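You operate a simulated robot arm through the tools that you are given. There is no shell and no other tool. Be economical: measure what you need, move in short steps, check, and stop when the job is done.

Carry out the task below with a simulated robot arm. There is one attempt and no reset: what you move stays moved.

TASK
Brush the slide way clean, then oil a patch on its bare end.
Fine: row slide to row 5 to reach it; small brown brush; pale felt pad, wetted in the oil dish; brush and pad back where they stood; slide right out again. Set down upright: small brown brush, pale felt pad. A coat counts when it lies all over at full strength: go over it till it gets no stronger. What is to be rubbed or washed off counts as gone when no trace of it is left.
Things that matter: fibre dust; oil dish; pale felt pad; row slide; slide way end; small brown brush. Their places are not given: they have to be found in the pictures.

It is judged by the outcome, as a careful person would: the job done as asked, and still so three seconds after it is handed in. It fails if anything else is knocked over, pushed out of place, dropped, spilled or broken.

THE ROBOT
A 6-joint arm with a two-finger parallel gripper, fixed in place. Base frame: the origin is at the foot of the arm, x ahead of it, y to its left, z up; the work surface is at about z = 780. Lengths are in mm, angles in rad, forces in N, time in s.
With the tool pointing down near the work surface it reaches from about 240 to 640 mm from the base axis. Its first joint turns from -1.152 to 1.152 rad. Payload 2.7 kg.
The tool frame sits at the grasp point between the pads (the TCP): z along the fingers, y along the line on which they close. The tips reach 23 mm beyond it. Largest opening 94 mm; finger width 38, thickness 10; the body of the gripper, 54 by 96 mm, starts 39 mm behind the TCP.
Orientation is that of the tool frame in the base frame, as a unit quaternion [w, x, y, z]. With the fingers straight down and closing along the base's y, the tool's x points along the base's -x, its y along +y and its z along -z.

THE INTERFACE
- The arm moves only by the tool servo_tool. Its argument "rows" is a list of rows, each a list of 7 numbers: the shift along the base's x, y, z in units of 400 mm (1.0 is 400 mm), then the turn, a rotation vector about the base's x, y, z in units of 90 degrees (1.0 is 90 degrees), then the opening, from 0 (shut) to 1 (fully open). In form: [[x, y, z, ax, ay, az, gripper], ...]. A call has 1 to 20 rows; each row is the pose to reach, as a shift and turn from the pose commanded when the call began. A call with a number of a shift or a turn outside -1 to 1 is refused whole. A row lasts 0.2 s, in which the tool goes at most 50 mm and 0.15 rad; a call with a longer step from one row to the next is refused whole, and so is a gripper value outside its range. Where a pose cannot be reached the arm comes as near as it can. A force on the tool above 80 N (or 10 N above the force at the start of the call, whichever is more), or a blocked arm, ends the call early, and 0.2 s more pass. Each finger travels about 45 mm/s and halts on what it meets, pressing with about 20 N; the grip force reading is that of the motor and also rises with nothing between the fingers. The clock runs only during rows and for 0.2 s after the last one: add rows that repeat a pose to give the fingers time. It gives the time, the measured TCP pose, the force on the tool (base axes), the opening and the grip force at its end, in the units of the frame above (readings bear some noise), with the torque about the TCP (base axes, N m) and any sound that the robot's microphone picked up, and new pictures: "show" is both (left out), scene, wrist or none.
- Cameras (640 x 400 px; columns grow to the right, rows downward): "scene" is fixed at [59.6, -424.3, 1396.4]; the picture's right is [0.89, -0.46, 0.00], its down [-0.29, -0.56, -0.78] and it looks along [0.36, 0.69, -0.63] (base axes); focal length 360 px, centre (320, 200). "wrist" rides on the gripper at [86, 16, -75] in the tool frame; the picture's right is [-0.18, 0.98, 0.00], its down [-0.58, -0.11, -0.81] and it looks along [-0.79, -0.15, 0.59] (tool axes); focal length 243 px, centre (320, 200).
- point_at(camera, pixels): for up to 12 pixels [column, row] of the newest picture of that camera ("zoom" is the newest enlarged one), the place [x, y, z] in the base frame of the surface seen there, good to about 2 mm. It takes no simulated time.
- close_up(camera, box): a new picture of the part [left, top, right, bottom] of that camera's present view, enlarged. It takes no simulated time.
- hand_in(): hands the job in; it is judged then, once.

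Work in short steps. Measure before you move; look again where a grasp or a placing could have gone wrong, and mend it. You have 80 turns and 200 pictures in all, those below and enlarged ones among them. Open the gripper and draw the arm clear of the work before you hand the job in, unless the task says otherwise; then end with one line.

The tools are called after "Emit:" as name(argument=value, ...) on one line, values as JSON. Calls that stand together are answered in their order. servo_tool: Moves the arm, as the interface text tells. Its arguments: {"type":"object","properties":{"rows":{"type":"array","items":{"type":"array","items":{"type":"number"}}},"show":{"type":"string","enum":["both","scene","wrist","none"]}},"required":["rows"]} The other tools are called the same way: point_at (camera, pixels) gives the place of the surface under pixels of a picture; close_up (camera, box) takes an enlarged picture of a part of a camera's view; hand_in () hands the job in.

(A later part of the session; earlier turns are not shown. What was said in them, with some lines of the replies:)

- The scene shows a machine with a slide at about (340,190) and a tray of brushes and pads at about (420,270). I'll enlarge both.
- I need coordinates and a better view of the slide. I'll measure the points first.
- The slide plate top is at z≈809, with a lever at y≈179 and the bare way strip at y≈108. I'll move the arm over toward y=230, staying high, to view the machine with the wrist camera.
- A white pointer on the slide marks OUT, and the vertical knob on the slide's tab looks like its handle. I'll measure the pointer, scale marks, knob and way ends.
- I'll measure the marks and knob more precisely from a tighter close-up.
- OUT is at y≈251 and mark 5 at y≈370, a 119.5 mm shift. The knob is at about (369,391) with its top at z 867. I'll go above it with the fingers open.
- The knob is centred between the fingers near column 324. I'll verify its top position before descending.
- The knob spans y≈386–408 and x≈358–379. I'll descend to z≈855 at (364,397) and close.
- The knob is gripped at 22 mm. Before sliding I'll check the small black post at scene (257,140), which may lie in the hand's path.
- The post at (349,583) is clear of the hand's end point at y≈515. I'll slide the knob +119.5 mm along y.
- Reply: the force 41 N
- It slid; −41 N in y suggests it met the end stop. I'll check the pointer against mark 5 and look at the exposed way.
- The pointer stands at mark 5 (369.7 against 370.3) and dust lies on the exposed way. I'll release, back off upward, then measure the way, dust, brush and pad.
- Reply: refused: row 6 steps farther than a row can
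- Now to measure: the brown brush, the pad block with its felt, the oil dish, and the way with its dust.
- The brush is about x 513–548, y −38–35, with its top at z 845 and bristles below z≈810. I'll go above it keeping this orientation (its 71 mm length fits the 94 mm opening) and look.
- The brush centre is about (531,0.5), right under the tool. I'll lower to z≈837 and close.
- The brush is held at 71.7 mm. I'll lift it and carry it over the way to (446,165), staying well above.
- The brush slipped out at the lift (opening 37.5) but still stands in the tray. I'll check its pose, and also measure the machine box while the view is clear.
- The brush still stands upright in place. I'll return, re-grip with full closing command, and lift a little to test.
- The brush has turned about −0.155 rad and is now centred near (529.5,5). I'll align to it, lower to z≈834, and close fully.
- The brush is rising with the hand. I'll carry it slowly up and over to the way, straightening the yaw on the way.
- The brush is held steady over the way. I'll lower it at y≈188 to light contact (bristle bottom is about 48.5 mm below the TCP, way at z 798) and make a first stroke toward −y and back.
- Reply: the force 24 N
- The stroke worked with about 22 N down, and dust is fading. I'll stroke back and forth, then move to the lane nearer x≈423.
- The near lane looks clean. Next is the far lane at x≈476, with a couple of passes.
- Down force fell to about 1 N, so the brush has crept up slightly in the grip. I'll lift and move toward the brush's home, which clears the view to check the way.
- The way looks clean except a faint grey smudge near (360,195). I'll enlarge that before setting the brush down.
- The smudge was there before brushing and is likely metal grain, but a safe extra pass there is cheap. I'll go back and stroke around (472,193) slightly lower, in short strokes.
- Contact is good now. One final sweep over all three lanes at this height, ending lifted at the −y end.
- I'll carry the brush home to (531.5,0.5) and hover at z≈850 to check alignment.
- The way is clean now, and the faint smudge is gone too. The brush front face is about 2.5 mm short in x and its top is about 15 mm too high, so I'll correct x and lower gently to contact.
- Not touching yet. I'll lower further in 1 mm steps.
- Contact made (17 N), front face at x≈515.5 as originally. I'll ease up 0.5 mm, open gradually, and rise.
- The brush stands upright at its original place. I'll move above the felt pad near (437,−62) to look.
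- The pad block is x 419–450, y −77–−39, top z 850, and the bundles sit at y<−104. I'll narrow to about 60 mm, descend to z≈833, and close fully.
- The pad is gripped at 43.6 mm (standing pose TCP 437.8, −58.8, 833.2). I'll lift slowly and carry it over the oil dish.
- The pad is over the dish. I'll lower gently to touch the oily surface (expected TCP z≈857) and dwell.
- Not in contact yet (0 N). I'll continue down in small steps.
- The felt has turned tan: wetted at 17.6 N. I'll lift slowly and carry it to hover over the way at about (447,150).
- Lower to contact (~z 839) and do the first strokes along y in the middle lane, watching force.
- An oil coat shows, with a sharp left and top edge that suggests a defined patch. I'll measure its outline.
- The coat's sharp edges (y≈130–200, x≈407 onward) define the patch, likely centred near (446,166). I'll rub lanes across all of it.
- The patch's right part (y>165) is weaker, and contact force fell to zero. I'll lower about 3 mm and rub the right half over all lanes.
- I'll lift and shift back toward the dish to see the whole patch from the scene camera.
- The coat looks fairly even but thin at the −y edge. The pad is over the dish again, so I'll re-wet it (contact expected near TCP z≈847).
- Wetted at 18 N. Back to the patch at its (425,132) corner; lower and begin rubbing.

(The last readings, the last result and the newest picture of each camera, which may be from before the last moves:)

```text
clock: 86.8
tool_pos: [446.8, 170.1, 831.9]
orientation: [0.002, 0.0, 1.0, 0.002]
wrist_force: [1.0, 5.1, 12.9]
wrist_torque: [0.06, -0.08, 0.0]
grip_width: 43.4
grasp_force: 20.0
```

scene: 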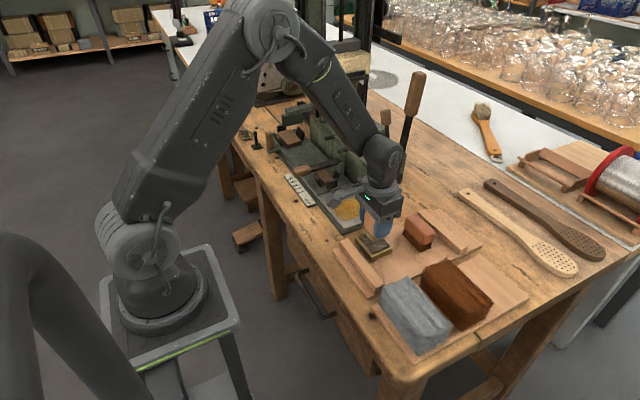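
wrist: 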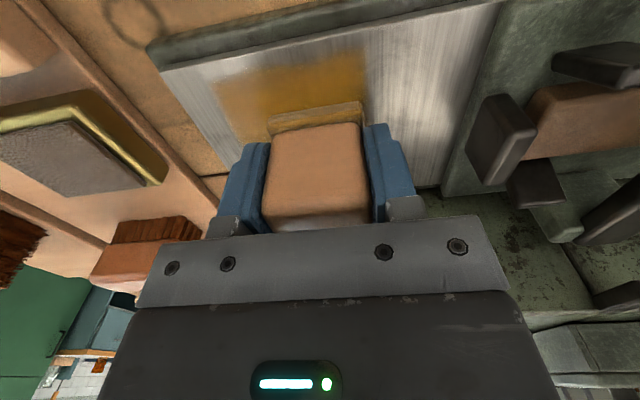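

Contact is good at 13 N. I'll continue through the middle and far lanes, then cross-strokes along x at the −y edge.

Emit:
servo_tool(rows=[[0, -0.04, 0, 0, 0, 0, 0], [0, -0.09, 0, 0, 0, 0, 0], [0.035, -0.09, 0, 0, 0, 0, 0], [0.065, -0.085, 0, 0, 0, 0, 0], [0.065, -0.045, -0.001, 0, 0, 0, 0], [0.065, 0, -0.001, 0, 0, 0, 0], [0.065, 0.04, -0.001, 0, 0, 0, 0], [0.065, 0.083, -0.001, 0, 0, 0, 0], [0.03, 0.083, -0.001, 0, 0, 0, 0], [0.03, 0.04, -0.001, 0, 0, 0, 0], [0.03, 0, -0.001, 0, 0, 0, 0], [0.03, -0.04, -0.001, 0, 0, 0, 0], [0.065, -0.06, -0.001, 0, 0, 0, 0], [0.065, -0.09, -0.002, 0, 0, 0, 0], [0.03, -0.09, -0.002, 0, 0, 0, 0], [0, -0.09, -0.002, 0, 0, 0, 0], [-0.03, -0.09, -0.002, 0, 0, 0, 0], [-0.055, -0.09, -0.002, 0, 0, 0, 0], [-0.055, -0.05, -0.002, 0, 0, 0, 0], [-0.055, -0.01, -0.002, 0, 0, 0, 0]], show="wrist")

```text
clock: 91.0
tool_pos: [423.2, 167.0, 832.5]
orientation: [0.001, 0.0, 1.0, 0.001]
wrist_force: [0.4, -9.2, 26.5]
wrist_torque: [-0.31, -0.01, 0.09]
grip_width: 43.7
grasp_force: 19.8
```

wrist: 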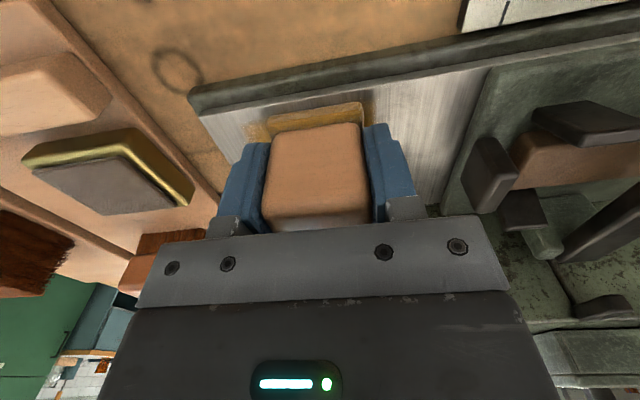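

One more loop over the right half and centre, slightly lighter, then lift and go look.

Emit:
servo_tool(rows=[[0, 0.04, 0.002, 0, 0, 0, 0], [0, 0.09, 0.002, 0, 0, 0, 0], [0.04, 0.09, 0.002, 0, 0, 0, 0], [0.08, 0.09, 0.002, 0, 0, 0, 0], [0.12, 0.09, 0.002, 0, 0, 0, 0], [0.12, 0.05, 0.002, 0, 0, 0, 0], [0.08, 0.05, 0.002, 0, 0, 0, 0], [0.04, 0.05, 0.002, 0, 0, 0, 0], [0, 0.05, 0.002, 0, 0, 0, 0], [0, 0.01, 0.002, 0, 0, 0, 0], [0.04, 0, 0.002, 0, 0, 0, 0], [0.08, 0, 0.002, 0, 0, 0, 0], [0.12, 0, 0.002, 0, 0, 0, 0], [0.12, -0.04, 0.002, 0, 0, 0, 0], [0.08, -0.04, 0.002, 0, 0, 0, 0], [0.04, -0.04, 0.002, 0, 0, 0, 0], [0, -0.04, 0.002, 0, 0, 0, 0], [0, -0.04, 0.03, 0, 0, 0, 0], [0, -0.04, 0.07, 0, 0, 0, 0], [0, -0.04, 0.11, 0, 0, 0, 0]], show="none")

Emit:
servo_tool(rows=[[0.003, -0.04, 0.02, 0, 0, 0, 0], [0.006, -0.09, 0.02, 0, 0, 0, 0], [0.01, -0.14, 0.02, 0, 0, 0, 0], [0.015, -0.19, 0.02, 0, 0, 0, 0], [0.02, -0.24, 0.02, 0, 0, 0, 0], [0.025, -0.29, 0.02, 0, 0, 0, 0], [0.03, -0.34, 0.02, 0, 0, 0, 0], [0.035, -0.39, 0.02, 0, 0, 0, 0], [0.035, -0.44, 0.02, 0, 0, 0, 0], [0.035, -0.49, 0.02, 0, 0, 0, 0], [0.035, -0.52, 0.02, 0, 0, 0, 0], [0.035, -0.52, 0.02, 0, 0, 0, 0]])

Emit:
close_up(camera="scene", box=[300, 160, 400, 240])

```text
clock: 95.2
tool_pos: [423.5, 152.7, 875.0]
orientation: [0.0, 0.0, 1.0, 0.0]
wrist_force: [0.2, 0.6, -0.8]
wrist_torque: [-0.02, -0.01, -0.03]
grip_width: 43.7
grasp_force: 20.6
```

```text
clock: 97.8
tool_pos: [438.4, -57.9, 884.7]
orientation: [0.002, 0.0, 1.0, 0.002]
wrist_force: [-0.3, -1.0, -0.2]
wrist_torque: [0.03, -0.01, 0.01]
grip_width: 43.5
grasp_force: 20.2
```

scene: 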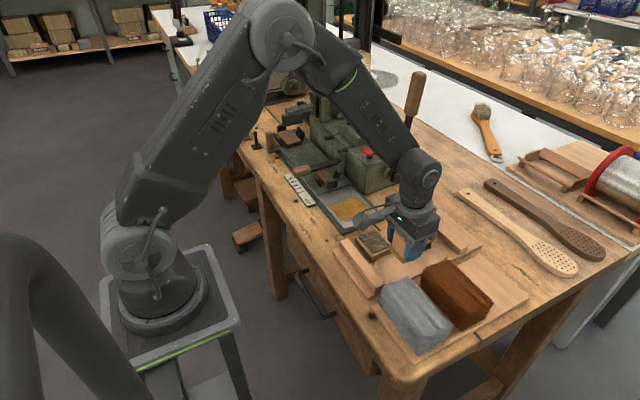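
wrist: 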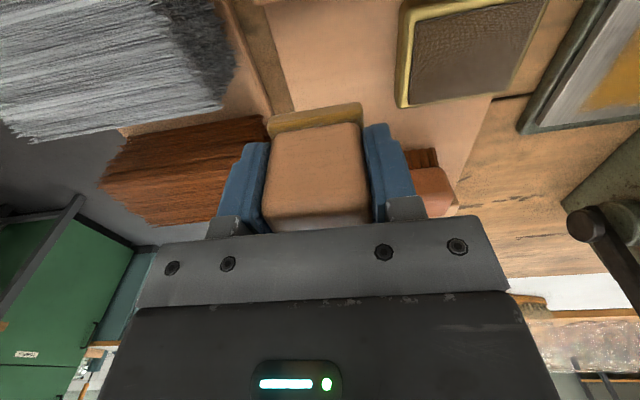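

```text
5.00 times, centred on (350, 200) of scene
```

zoom: 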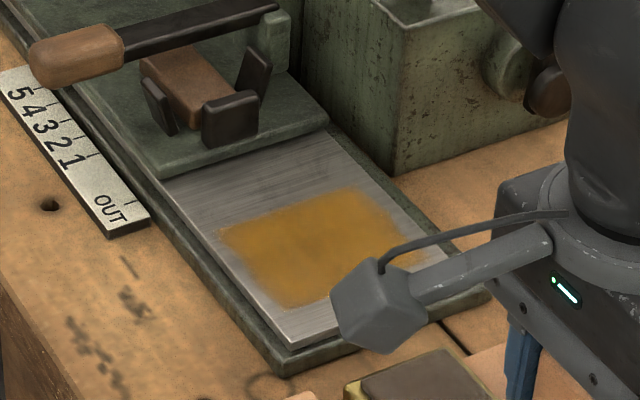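

The near part is uniform, but the camera bracket hides one corner. I'll raise and shift the tool slightly to see the whole patch.

Emit:
servo_tool(rows=[[0.02, -0.01, 0.05, 0, 0, 0, 0], [0.05, -0.03, 0.1, 0, 0, 0, 0], [0.08, -0.05, 0.15, 0, 0, 0, 0], [0.11, -0.07, 0.2, 0, 0, 0, 0], [0.11, -0.07, 0.25, 0, 0, 0, 0], [0.11, -0.07, 0.25, 0, 0, 0, 0]])

Emit:
close_up(camera="scene", box=[325, 180, 395, 235])

```text
clock: 99.2
tool_pos: [482.9, -85.1, 983.2]
orientation: [0.0, 0.0, 1.0, 0.001]
wrist_force: [-0.7, 0.2, -0.1]
wrist_torque: [0.01, 0.0, 0.01]
grip_width: 43.7
grasp_force: 19.8
```

scene: 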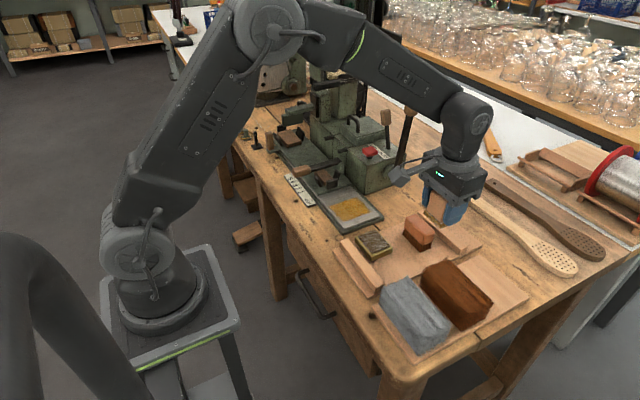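
wrist: 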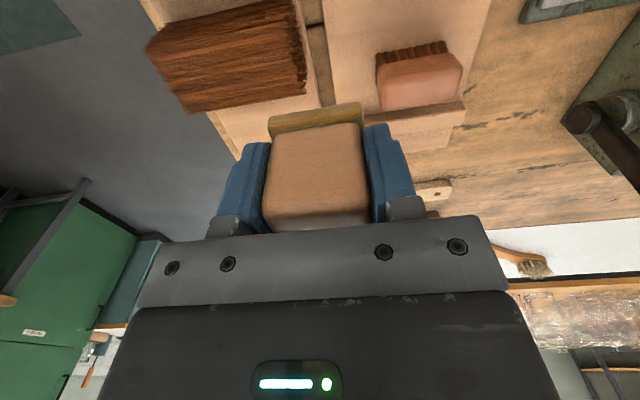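

```text
7.27 times, centred on (360, 208) of scene
```

zoom: 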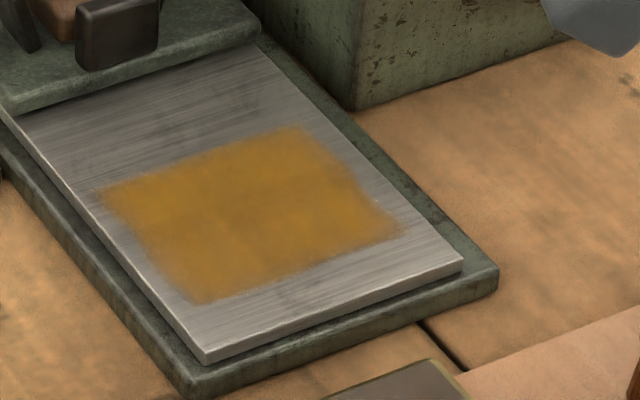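

Emit:
point_at(camera="zoom", pixels=[[105, 190], [195, 300], [305, 128], [400, 230], [350, 185], [370, 195], [250, 285], [200, 155], [150, 245]])

```text
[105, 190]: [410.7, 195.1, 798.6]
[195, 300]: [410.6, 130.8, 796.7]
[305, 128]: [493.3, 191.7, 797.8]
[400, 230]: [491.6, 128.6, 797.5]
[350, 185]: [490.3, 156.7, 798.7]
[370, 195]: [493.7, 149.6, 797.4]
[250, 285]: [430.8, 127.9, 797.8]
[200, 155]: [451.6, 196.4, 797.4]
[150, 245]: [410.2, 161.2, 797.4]
```

The patch spans x≈408–492, y≈129–198. The far edge at x≈490 is ragged because my lanes only reached x≈488. I'll re-wet and do an extra lane at TCP x≈479.

Emit:
servo_tool(rows=[[-0.04, 0.06, -0.05, 0, 0, 0, 0], [-0.08, 0.13, -0.1, 0, 0, 0, 0], [-0.1, 0.19, -0.15, 0, 0, 0, 0], [-0.12, 0.25, -0.2, 0, 0, 0, 0], [-0.124, 0.289, -0.25, 0, 0, 0, 0], [-0.124, 0.289, -0.29, 0, 0, 0, 0], [-0.124, 0.289, -0.32, 0, 0, 0, 0], [-0.124, 0.289, -0.335, 0, 0, 0, 0], [-0.124, 0.289, -0.34, 0, 0, 0, 0], [-0.124, 0.289, -0.343, 0, 0, 0, 0], [-0.124, 0.289, -0.343, 0, 0, 0, 0], [-0.124, 0.289, -0.343, 0, 0, 0, 0], [-0.124, 0.289, -0.343, 0, 0, 0, 0]], show="none")

```text
clock: 102.0
tool_pos: [433.7, 30.8, 846.9]
orientation: [0.001, 0.0, 1.0, 0.001]
wrist_force: [-0.7, -0.5, 6.3]
wrist_torque: [-0.05, 0.02, 0.0]
grip_width: 43.9
grasp_force: 20.1
```

Touching at 6 N. I'll proceed to the far edge lane (479) and rub along y.

Emit:
servo_tool(rows=[[0, 0, 0.015, 0, 0, 0, 0], [0, 0, 0.04, 0, 0, 0, 0], [0.01, 0.04, 0.05, 0, 0, 0, 0], [0.03, 0.08, 0.05, 0, 0, 0, 0], [0.05, 0.12, 0.05, 0, 0, 0, 0], [0.07, 0.16, 0.05, 0, 0, 0, 0], [0.09, 0.2, 0.05, 0, 0, 0, 0], [0.113, 0.255, 0.04, 0, 0, 0, 0], [0.113, 0.255, 0.01, 0, 0, 0, 0], [0.113, 0.255, -0.02, 0, 0, 0, 0], [0.113, 0.255, -0.032, 0, 0, 0, 0], [0.113, 0.255, -0.036, 0, 0, 0, 0], [0.113, 0.295, -0.036, 0, 0, 0, 0], [0.113, 0.335, -0.036, 0, 0, 0, 0], [0.113, 0.375, -0.036, 0, 0, 0, 0], [0.113, 0.425, -0.036, 0, 0, 0, 0], [0.113, 0.375, -0.036, 0, 0, 0, 0], [0.113, 0.335, -0.036, 0, 0, 0, 0], [0.113, 0.295, -0.036, 0, 0, 0, 0], [0.113, 0.255, -0.036, 0, 0, 0, 0]])

```text
clock: 106.2
tool_pos: [477.5, 132.9, 831.7]
orientation: [0.001, 0.0, 1.0, 0.001]
wrist_force: [0.4, 6.9, 16.3]
wrist_torque: [0.08, 0.02, -0.04]
grip_width: 43.6
grasp_force: 20.0
```

scene: 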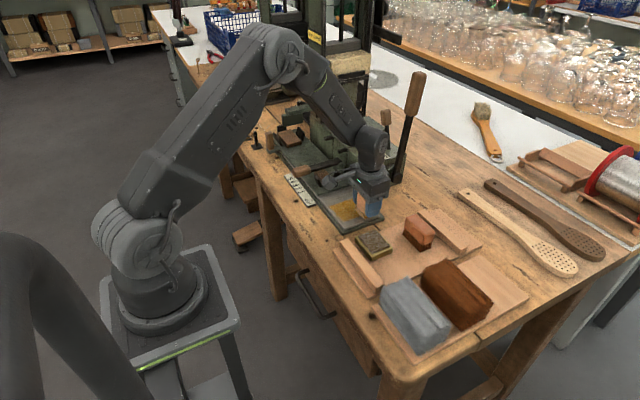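
wrist: 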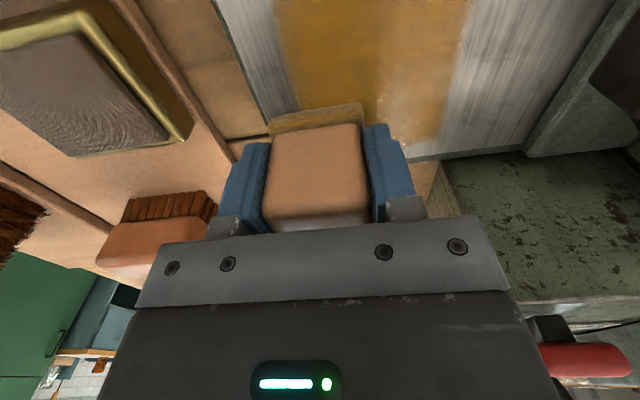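

A final raster of strokes along x over the whole patch.

Emit:
servo_tool(rows=[[-0.05, 0, 0, 0, 0, 0, 0], [-0.1, 0, 0, 0, 0, 0, 0], [-0.145, 0, 0, 0, 0, 0, 0], [-0.145, 0.05, 0, 0, 0, 0, 0], [-0.1, 0.05, 0, 0, 0, 0, 0], [-0.05, 0.05, 0, 0, 0, 0, 0], [0.002, 0.05, 0, 0, 0, 0, 0], [0.002, 0.1, 0, 0, 0, 0, 0], [-0.05, 0.1, 0, 0, 0, 0, 0], [-0.1, 0.1, 0, 0, 0, 0, 0], [-0.145, 0.1, 0, 0, 0, 0, 0], [-0.145, 0.145, 0, 0, 0, 0, 0], [-0.1, 0.145, 0, 0, 0, 0, 0], [-0.05, 0.145, 0, 0, 0, 0, 0], [0.002, 0.145, 0, 0, 0, 0, 0], [0.002, 0.175, 0, 0, 0, 0, 0], [-0.05, 0.175, 0, 0, 0, 0, 0], [-0.1, 0.175, 0, 0, 0, 0, 0], [-0.145, 0.175, 0, 0, 0, 0, 0], [-0.145, 0.135, 0, 0, 0, 0, 0]], show="none")

Emit:
servo_tool(rows=[[0, 0, 0.03, 0, 0, 0, 0], [0, 0, 0.08, 0, 0, 0, 0], [0, 0, 0.13, 0, 0, 0, 0], [0, -0.05, 0.16, 0, 0, 0, 0], [0.01, -0.1, 0.19, 0, 0, 0, 0], [0.02, -0.15, 0.22, 0, 0, 0, 0], [0.04, -0.2, 0.25, 0, 0, 0, 0], [0.06, -0.25, 0.28, 0, 0, 0, 0], [0.08, -0.3, 0.31, 0, 0, 0, 0], [0.1, -0.35, 0.34, 0, 0, 0, 0], [0.12, -0.4, 0.37, 0, 0, 0, 0], [0.13, -0.45, 0.37, 0, 0, 0, 0], [0.14, -0.5, 0.37, 0, 0, 0, 0], [0.145, -0.56, 0.37, 0, 0, 0, 0], [0.145, -0.62, 0.37, 0, 0, 0, 0], [0.145, -0.65, 0.37, 0, 0, 0, 0]])

Emit:
close_up(camera="scene", box=[325, 180, 395, 235])

```text
clock: 110.4
tool_pos: [419.7, 188.6, 831.8]
orientation: [0.002, 0.0, 1.0, 0.002]
wrist_force: [-1.2, 8.3, 20.8]
wrist_torque: [0.09, 0.06, -0.04]
grip_width: 43.5
grasp_force: 20.3
```

```text
clock: 113.8
tool_pos: [481.4, -72.3, 979.2]
orientation: [0.001, 0.0, 1.0, 0.002]
wrist_force: [0.4, -0.3, -0.6]
wrist_torque: [-0.03, -0.03, -0.03]
grip_width: 43.8
grasp_force: 19.9
```

scene: 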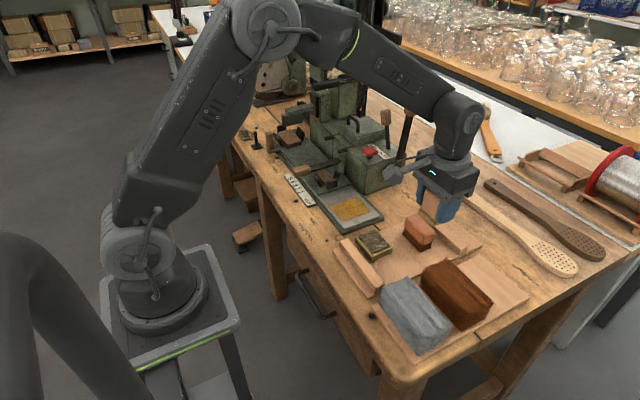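
wrist: 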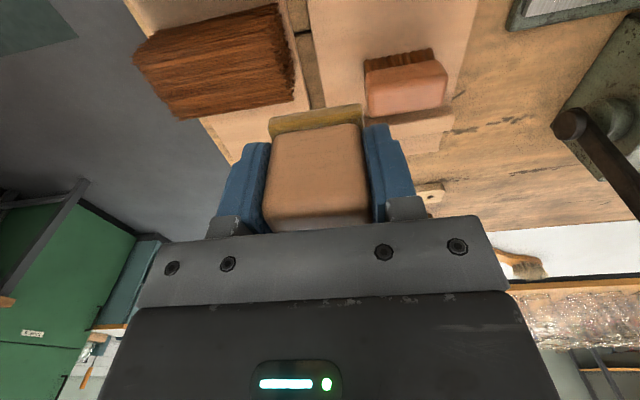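

```text
7.27 times, centred on (360, 208) of scene
```

zoom: 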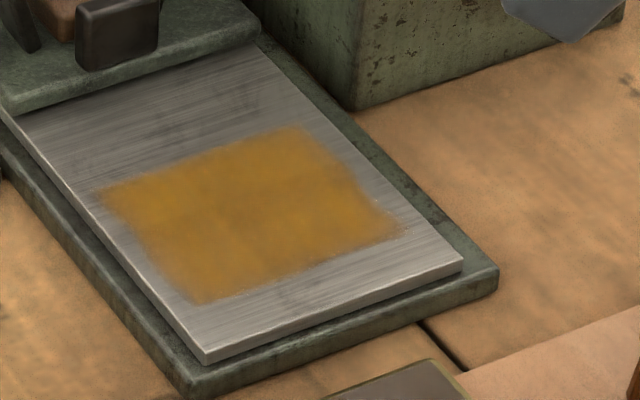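

The coat has stopped changing: saturated over the whole patch. I'll take the pad home to (437.8,−58.8) and hover at z≈835.

Emit:
servo_tool(rows=[[-0.03, 0.01, -0.05, 0, 0, 0, 0], [-0.06, 0.02, -0.1, 0, 0, 0, 0], [-0.09, 0.03, -0.15, 0, 0, 0, 0], [-0.109, 0.034, -0.2, 0, 0, 0, 0], [-0.109, 0.034, -0.25, 0, 0, 0, 0], [-0.109, 0.034, -0.29, 0, 0, 0, 0], [-0.109, 0.034, -0.32, 0, 0, 0, 0], [-0.109, 0.034, -0.345, 0, 0, 0, 0], [-0.109, 0.034, -0.36, 0, 0, 0, 0], [-0.109, 0.034, -0.36, 0, 0, 0, 0]])

Emit:
point_at(camera="wrist", pixels=[[320, 145], [285, 155], [350, 145], [320, 180], [275, 122], [358, 112], [320, 112]])

```text
clock: 116.0
tool_pos: [435.1, -58.5, 836.2]
orientation: [0.002, 0.001, 1.0, 0.001]
wrist_force: [0.1, 1.2, -0.7]
wrist_torque: [0.01, -0.01, 0.0]
grip_width: 43.8
grasp_force: 19.8
```

scene: 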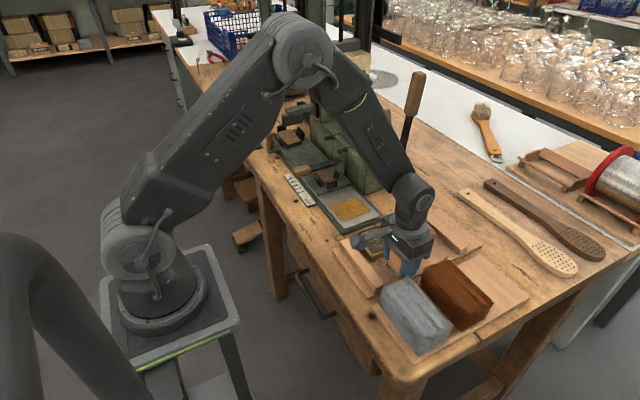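
wrist: 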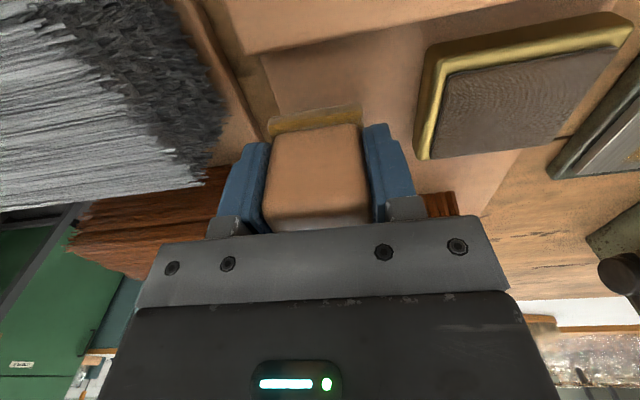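

```text
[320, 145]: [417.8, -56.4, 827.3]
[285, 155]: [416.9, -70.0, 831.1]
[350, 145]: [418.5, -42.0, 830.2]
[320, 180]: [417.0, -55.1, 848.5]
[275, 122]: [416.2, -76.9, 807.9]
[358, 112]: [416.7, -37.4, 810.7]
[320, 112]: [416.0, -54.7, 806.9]
```

The pad front is about 2 mm short in x. I'll correct and lower gently to contact near z≈823.

Emit:
servo_tool(rows=[[0.005, 0, -0.012, 0, 0, 0, 0], [0.005, 0, -0.022, 0, 0, 0, 0], [0.005, 0, -0.028, 0, 0, 0, 0], [0.005, 0, -0.031, 0, 0, 0, 0], [0.005, 0, -0.034, 0, 0, 0, 0], [0.005, 0, -0.034, 0, 0, 0, 0]], show="none")

```text
clock: 117.4
tool_pos: [437.3, -59.2, 823.6]
orientation: [0.003, 0.001, 1.0, 0.001]
wrist_force: [-14.0, 6.2, 41.6]
wrist_torque: [0.11, 0.49, -0.04]
grip_width: 43.7
grasp_force: 20.1
```

Firm contact. I'll ease up 1 mm, open to about 60 mm, and rise straight up.

Emit:
servo_tool(rows=[[0, 0, 0.003, 0, 0, 0, 0], [0, 0, 0.003, 0, 0, 0, 0], [0, 0, 0.003, 0, 0, 0, 0.5], [0, 0, 0.003, 0, 0, 0, 0.64], [0, 0, 0.003, 0, 0, 0, 0.64], [0, 0, 0.003, 0, 0, 0, 0.64], [0, 0, 0.05, 0, 0, 0, 0.64], [0, 0, 0.12, 0, 0, 0, 0.64], [0, 0, 0.2, 0, 0, 0, 0.64], [0, 0, 0.275, 0, 0, 0, 0.64], [0, 0, 0.275, 0, 0, 0, 0.64]])

Emit:
close_up(camera="scene", box=[330, 200, 490, 300])

Emit:
close_up(camera="wrist", box=[200, 0, 440, 160])

```text
clock: 119.8
tool_pos: [437.2, -59.4, 932.6]
orientation: [0.001, 0.0, 1.0, 0.001]
wrist_force: [-0.5, 0.2, 0.0]
wrist_torque: [0.02, 0.0, 0.0]
grip_width: 60.0
grasp_force: 0.1
```

scene: 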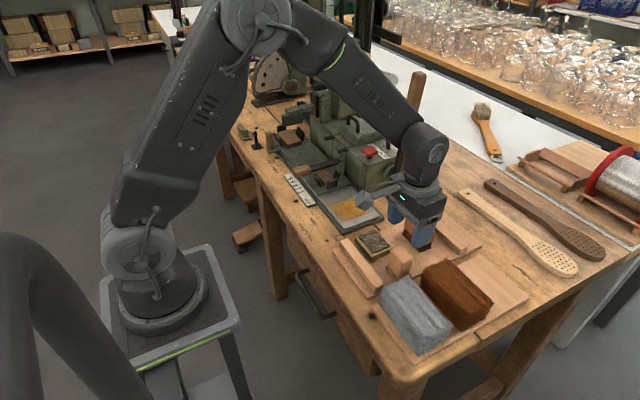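
wrist: 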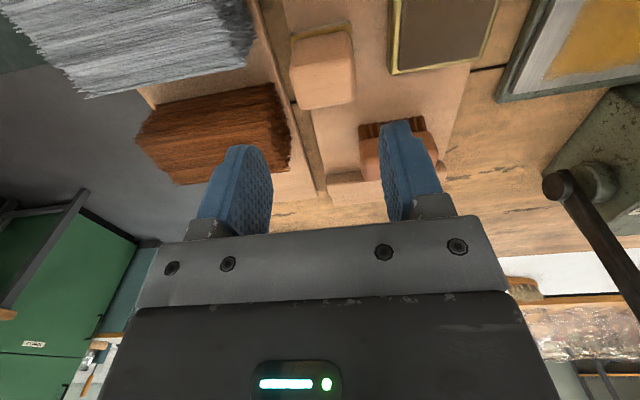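

```text
4.00 times, centred on (410, 250) of scene
```

zoom: 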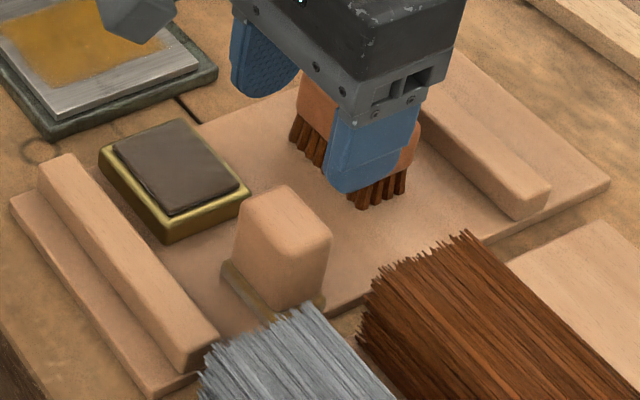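

```text
2.50 times, centred on (320, 80) of wrist
```

zoom: 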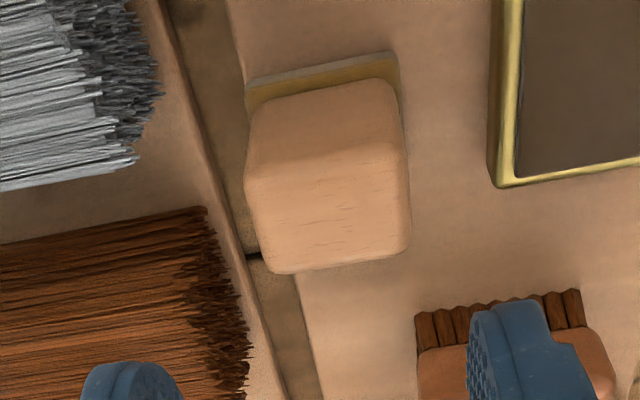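

Pad and brush are both upright in place. Now the slide goes back: I'll fly high to above the knob, near (364,515).

Emit:
servo_tool(rows=[[-0.04, 0.08, 0.04, 0, 0, 0, 0.64], [-0.09, 0.17, 0.08, 0, 0, 0, 0.8], [-0.14, 0.26, 0.12, 0, 0, 0, 1], [-0.19, 0.35, 0.15, 0, 0, 0, 1], [-0.24, 0.44, 0.17, 0, 0, 0, 1], [-0.28, 0.53, 0.17, 0, 0, 0, 1], [-0.29, 0.63, 0.17, 0, 0, 0, 1], [-0.29, 0.73, 0.17, 0, 0, 0, 1], [-0.28, 0.83, 0.15, 0, 0, 0, 1], [-0.27, 0.92, 0.12, 0, 0, 0, 1], [-0.26, 1, 0.1, 0, 0, 0, 1], [-0.26, 1, 0.1, 0, 0, 0, 1]], show="none")

Emit:
servo_tool(rows=[[0.02, 0.1, -0.02, 0, 0, 0, 1], [0.05, 0.2, -0.04, 0, 0, 0, 1], [0.07, 0.3, -0.06, 0, 0, 0, 1], [0.077, 0.38, -0.1, 0, 0, 0, 1], [0.077, 0.435, -0.12, 0, 0, 0, 1], [0.077, 0.435, -0.12, 0, 0, 0, 1]])

```text
clock: 122.4
tool_pos: [332.6, 340.4, 972.3]
orientation: [0.001, 0.001, 1.0, 0.001]
wrist_force: [1.1, -0.6, -0.1]
wrist_torque: [-0.01, -0.01, -0.03]
grip_width: 94.0
grasp_force: 0.1
```

```text
clock: 123.8
tool_pos: [364.2, 514.5, 924.6]
orientation: [0.002, 0.0, 1.0, 0.0]
wrist_force: [0.9, -0.7, -0.4]
wrist_torque: [-0.02, 0.01, 0.01]
grip_width: 94.1
grasp_force: 0.1
```

scene: 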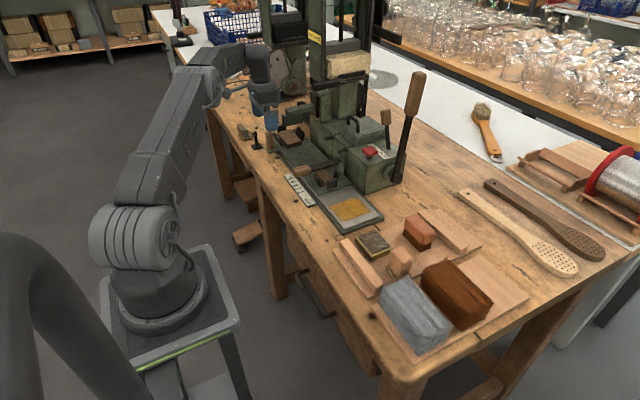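
wrist: 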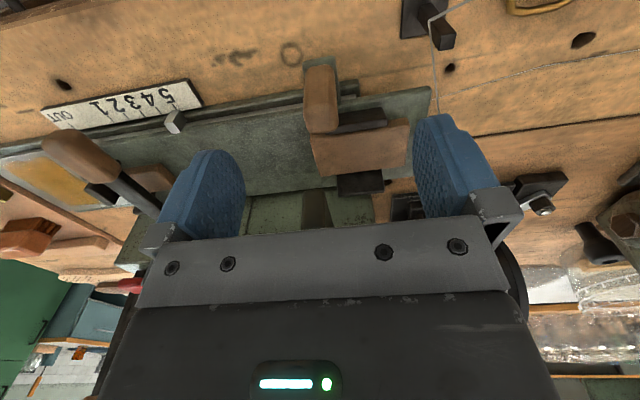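

The small post near y≈583 is close, so I'll narrow to 56 mm before descending, then grip the knob at z≈855.

Emit:
servo_tool(rows=[[0, 0, 0, 0, 0, 0, 0.8], [0, 0, 0, 0, 0, 0, 0.6], [0, 0, 0, 0, 0, 0, 0.6], [0, 0, -0.05, 0, 0, 0, 0.6], [0, 0, -0.1, 0, 0, 0, 0.6], [0, 0, -0.15, 0, 0, 0, 0.6], [0, 0, -0.172, 0, 0, 0, 0.6], [0, 0, -0.172, 0, 0, 0, 0.3], [0, 0, -0.172, 0, 0, 0, 0.1], [0, 0, -0.172, 0, 0, 0, 0], [0, 0, -0.172, 0, 0, 0, 0], [0, 0, -0.172, 0, 0, 0, 0]], show="wrist")

```text
clock: 126.4
tool_pos: [364.1, 513.5, 854.5]
orientation: [0.0, -0.001, 1.0, 0.0]
wrist_force: [-10.1, -3.1, 1.6]
wrist_torque: [-0.41, -0.95, -0.01]
grip_width: 22.2
grasp_force: 44.8
```

wrist: 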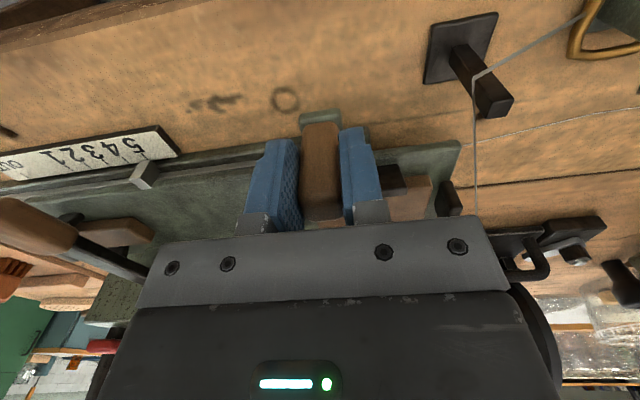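

Knob gripped. Sliding back −120 mm to OUT.

Emit:
servo_tool(rows=[[0, -0.03, 0, 0, 0, 0, 0], [0, -0.06, 0, 0, 0, 0, 0], [0, -0.09, 0, 0, 0, 0, 0], [0, -0.12, 0, 0, 0, 0, 0], [0, -0.15, 0, 0, 0, 0, 0], [0, -0.18, 0, 0, 0, 0, 0], [0, -0.21, 0, 0, 0, 0, 0], [0, -0.24, 0, 0, 0, 0, 0], [0, -0.27, 0, 0, 0, 0, 0], [0, -0.298, 0, 0, 0, 0, 0], [0, -0.298, 0, 0, 0, 0, 0]])

Emit:
close_up(camera="wrist", box=[80, 110, 240, 210])

Emit:
point_at(camera="wrist", pixels=[[146, 168], [147, 178], [140, 148]])

```text
clock: 128.8
tool_pos: [364.5, 394.5, 854.8]
orientation: [0.002, 0.0, 1.0, 0.0]
wrist_force: [14.8, -2.6, -5.5]
wrist_torque: [-0.91, -0.36, 0.33]
grip_width: 21.7
grasp_force: 45.0
```

scene: 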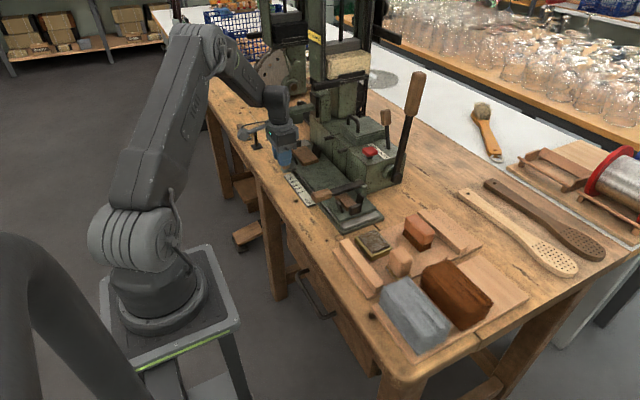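
wrist: 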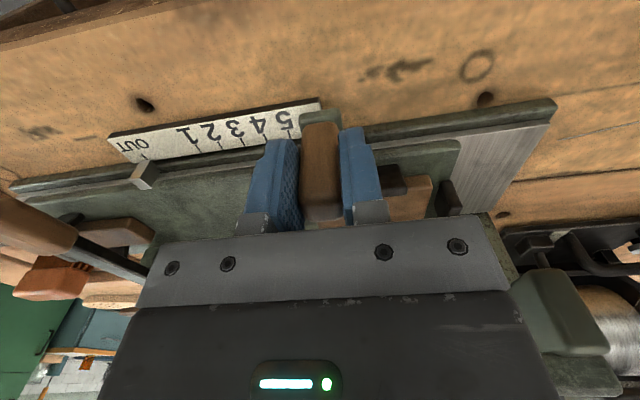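

```text
4.00 times, centred on (160, 160) of wrist
```

zoom: 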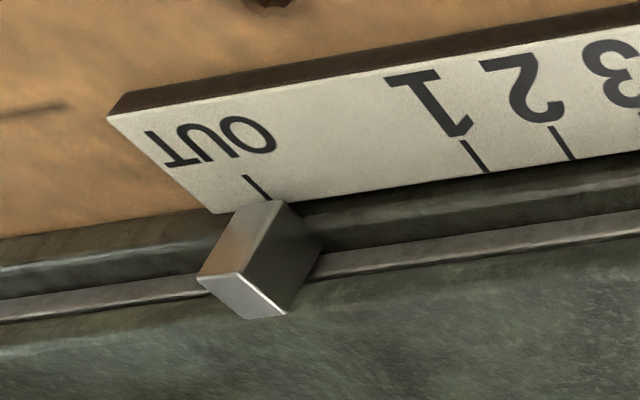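

```text
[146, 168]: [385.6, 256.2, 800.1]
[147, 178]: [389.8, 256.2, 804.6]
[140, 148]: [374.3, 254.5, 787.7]
```

The pointer is at the OUT mark. I'll measure it precisely against the mark.

Emit:
point_at(camera="zoom", pixels=[[250, 180], [266, 197], [225, 250], [285, 260], [200, 280], [285, 318], [245, 300], [315, 240]])

```text
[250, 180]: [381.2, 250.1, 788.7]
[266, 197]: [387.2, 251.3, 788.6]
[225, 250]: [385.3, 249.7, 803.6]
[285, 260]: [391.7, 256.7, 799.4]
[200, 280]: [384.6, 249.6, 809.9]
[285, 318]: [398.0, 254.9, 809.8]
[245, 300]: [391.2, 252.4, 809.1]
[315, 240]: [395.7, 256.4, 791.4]
```

The pointer centre reads about 252.5 against the mark at 250.8. I'll nudge 2 mm further and see whether a stop is met.

Emit:
servo_tool(rows=[[0, -0.003, 0, 0, 0, 0, 0], [0, -0.006, 0, 0, 0, 0, 0], [0, -0.006, 0, 0, 0, 0, 0]], show="wrist")

Emit:
close_up(camera="wrist", box=[80, 110, 240, 210])

Emit:
point_at(camera="zoom", pixels=[[250, 180], [225, 250], [285, 260], [200, 280], [285, 318], [245, 300]])

```text
clock: 129.6
tool_pos: [364.9, 393.4, 855.6]
orientation: [0.002, -0.001, 1.0, 0.002]
wrist_force: [23.0, 21.7, -14.7]
wrist_torque: [-1.19, 0.72, -0.06]
grip_width: 22.1
grasp_force: 45.2
```

wrist: 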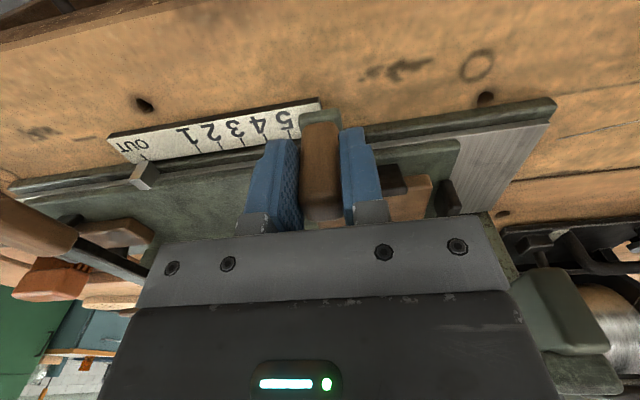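

```text
4.00 times, centred on (160, 160) of wrist
```

zoom: 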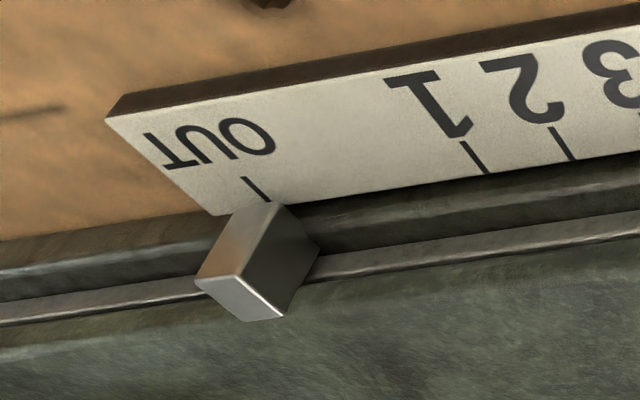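

```text
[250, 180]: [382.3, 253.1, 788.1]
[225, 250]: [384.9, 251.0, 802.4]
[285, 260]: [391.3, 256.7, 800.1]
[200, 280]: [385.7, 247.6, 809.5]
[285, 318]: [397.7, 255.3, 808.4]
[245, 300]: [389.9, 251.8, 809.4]
```

It met the stop (+22 N), so the slide is fully out at OUT. I'll release, rise, and retreat.

Emit:
servo_tool(rows=[[0, 0.003, 0, 0, 0, 0, 0], [0, 0.003, 0, 0, 0, 0, 0.3], [0, 0.003, 0, 0, 0, 0, 0.6], [0, 0.003, 0, 0, 0, 0, 0.6], [0, 0.003, 0.08, 0, 0, 0, 0.6], [0, 0.003, 0.17, 0, 0, 0, 0.6], [0, 0, 0.27, 0, 0, 0, 0.8], [-0.03, -0.06, 0.35, 0, 0, 0, 1], [-0.07, -0.14, 0.42, 0, 0, 0, 1], [-0.11, -0.23, 0.45, 0, 0, 0, 1], [-0.14, -0.32, 0.47, 0, 0, 0, 1], [-0.14, -0.42, 0.5, 0, 0, 0, 1], [-0.12, -0.52, 0.5, 0, 0, 0, 1], [-0.12, -0.52, 0.5, 0, 0, 0, 1]])

Emit:
close_up(camera="wrist", box=[100, 0, 540, 220])

Emit:
close_up(camera="scene", box=[230, 110, 490, 320])

```text
clock: 132.6
tool_pos: [317.4, 183.5, 1052.5]
orientation: [0.0, 0.0, 1.0, 0.002]
wrist_force: [0.2, 0.7, -0.3]
wrist_torque: [0.0, -0.03, -0.02]
grip_width: 94.1
grasp_force: 0.0
```

scene: 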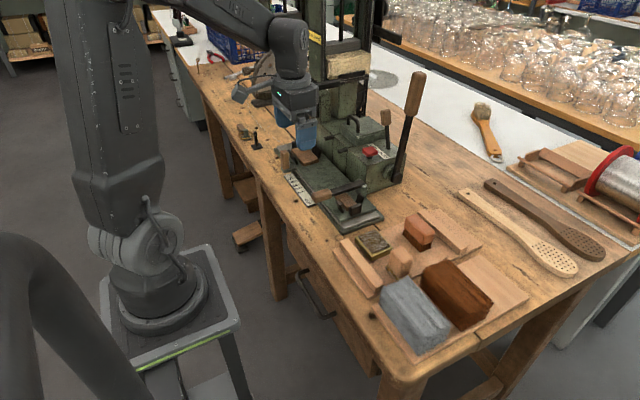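
wrist: 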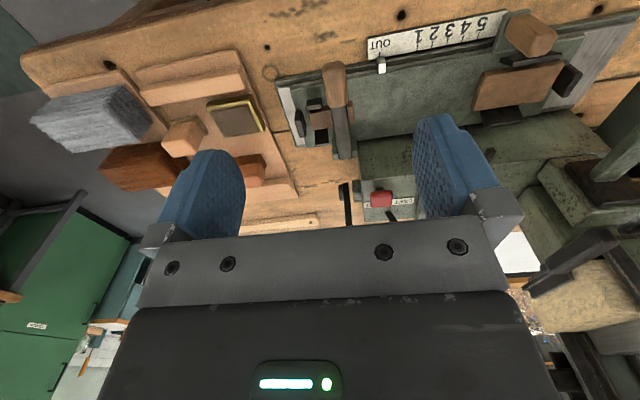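

```text
1.45 times, centred on (320, 110) of wrist
```

zoom: 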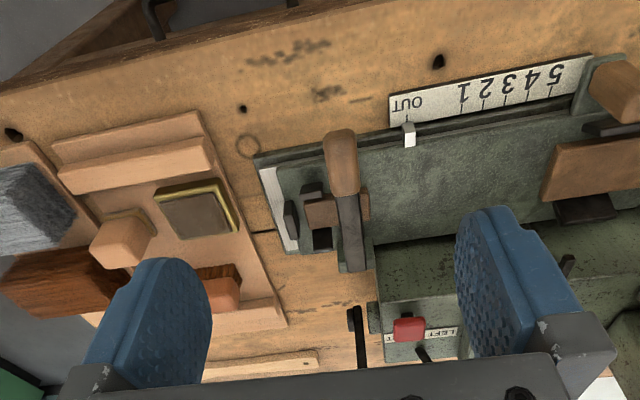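

```text
1.90 times, centred on (360, 215) of scene
```

zoom: 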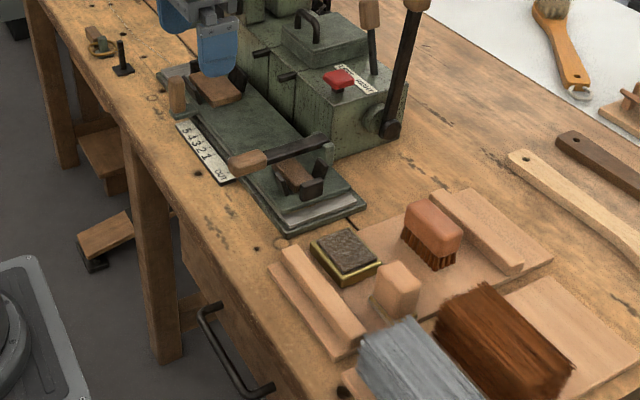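

The slide is at OUT, the brush and pad stand upright in their places, the dish is undisturbed and the arm is clear with the gripper open. Handing in.

Emit:
hand_in()

```text
The job is handed in.
```

I brushed the slide way clean, oiled the patch on its bare end until the coat got no stronger, and handed the job in. The brush slipped from the grip on the first lift but stayed upright. It and the pad are back upright where they stood, and the slide is out against its stop.
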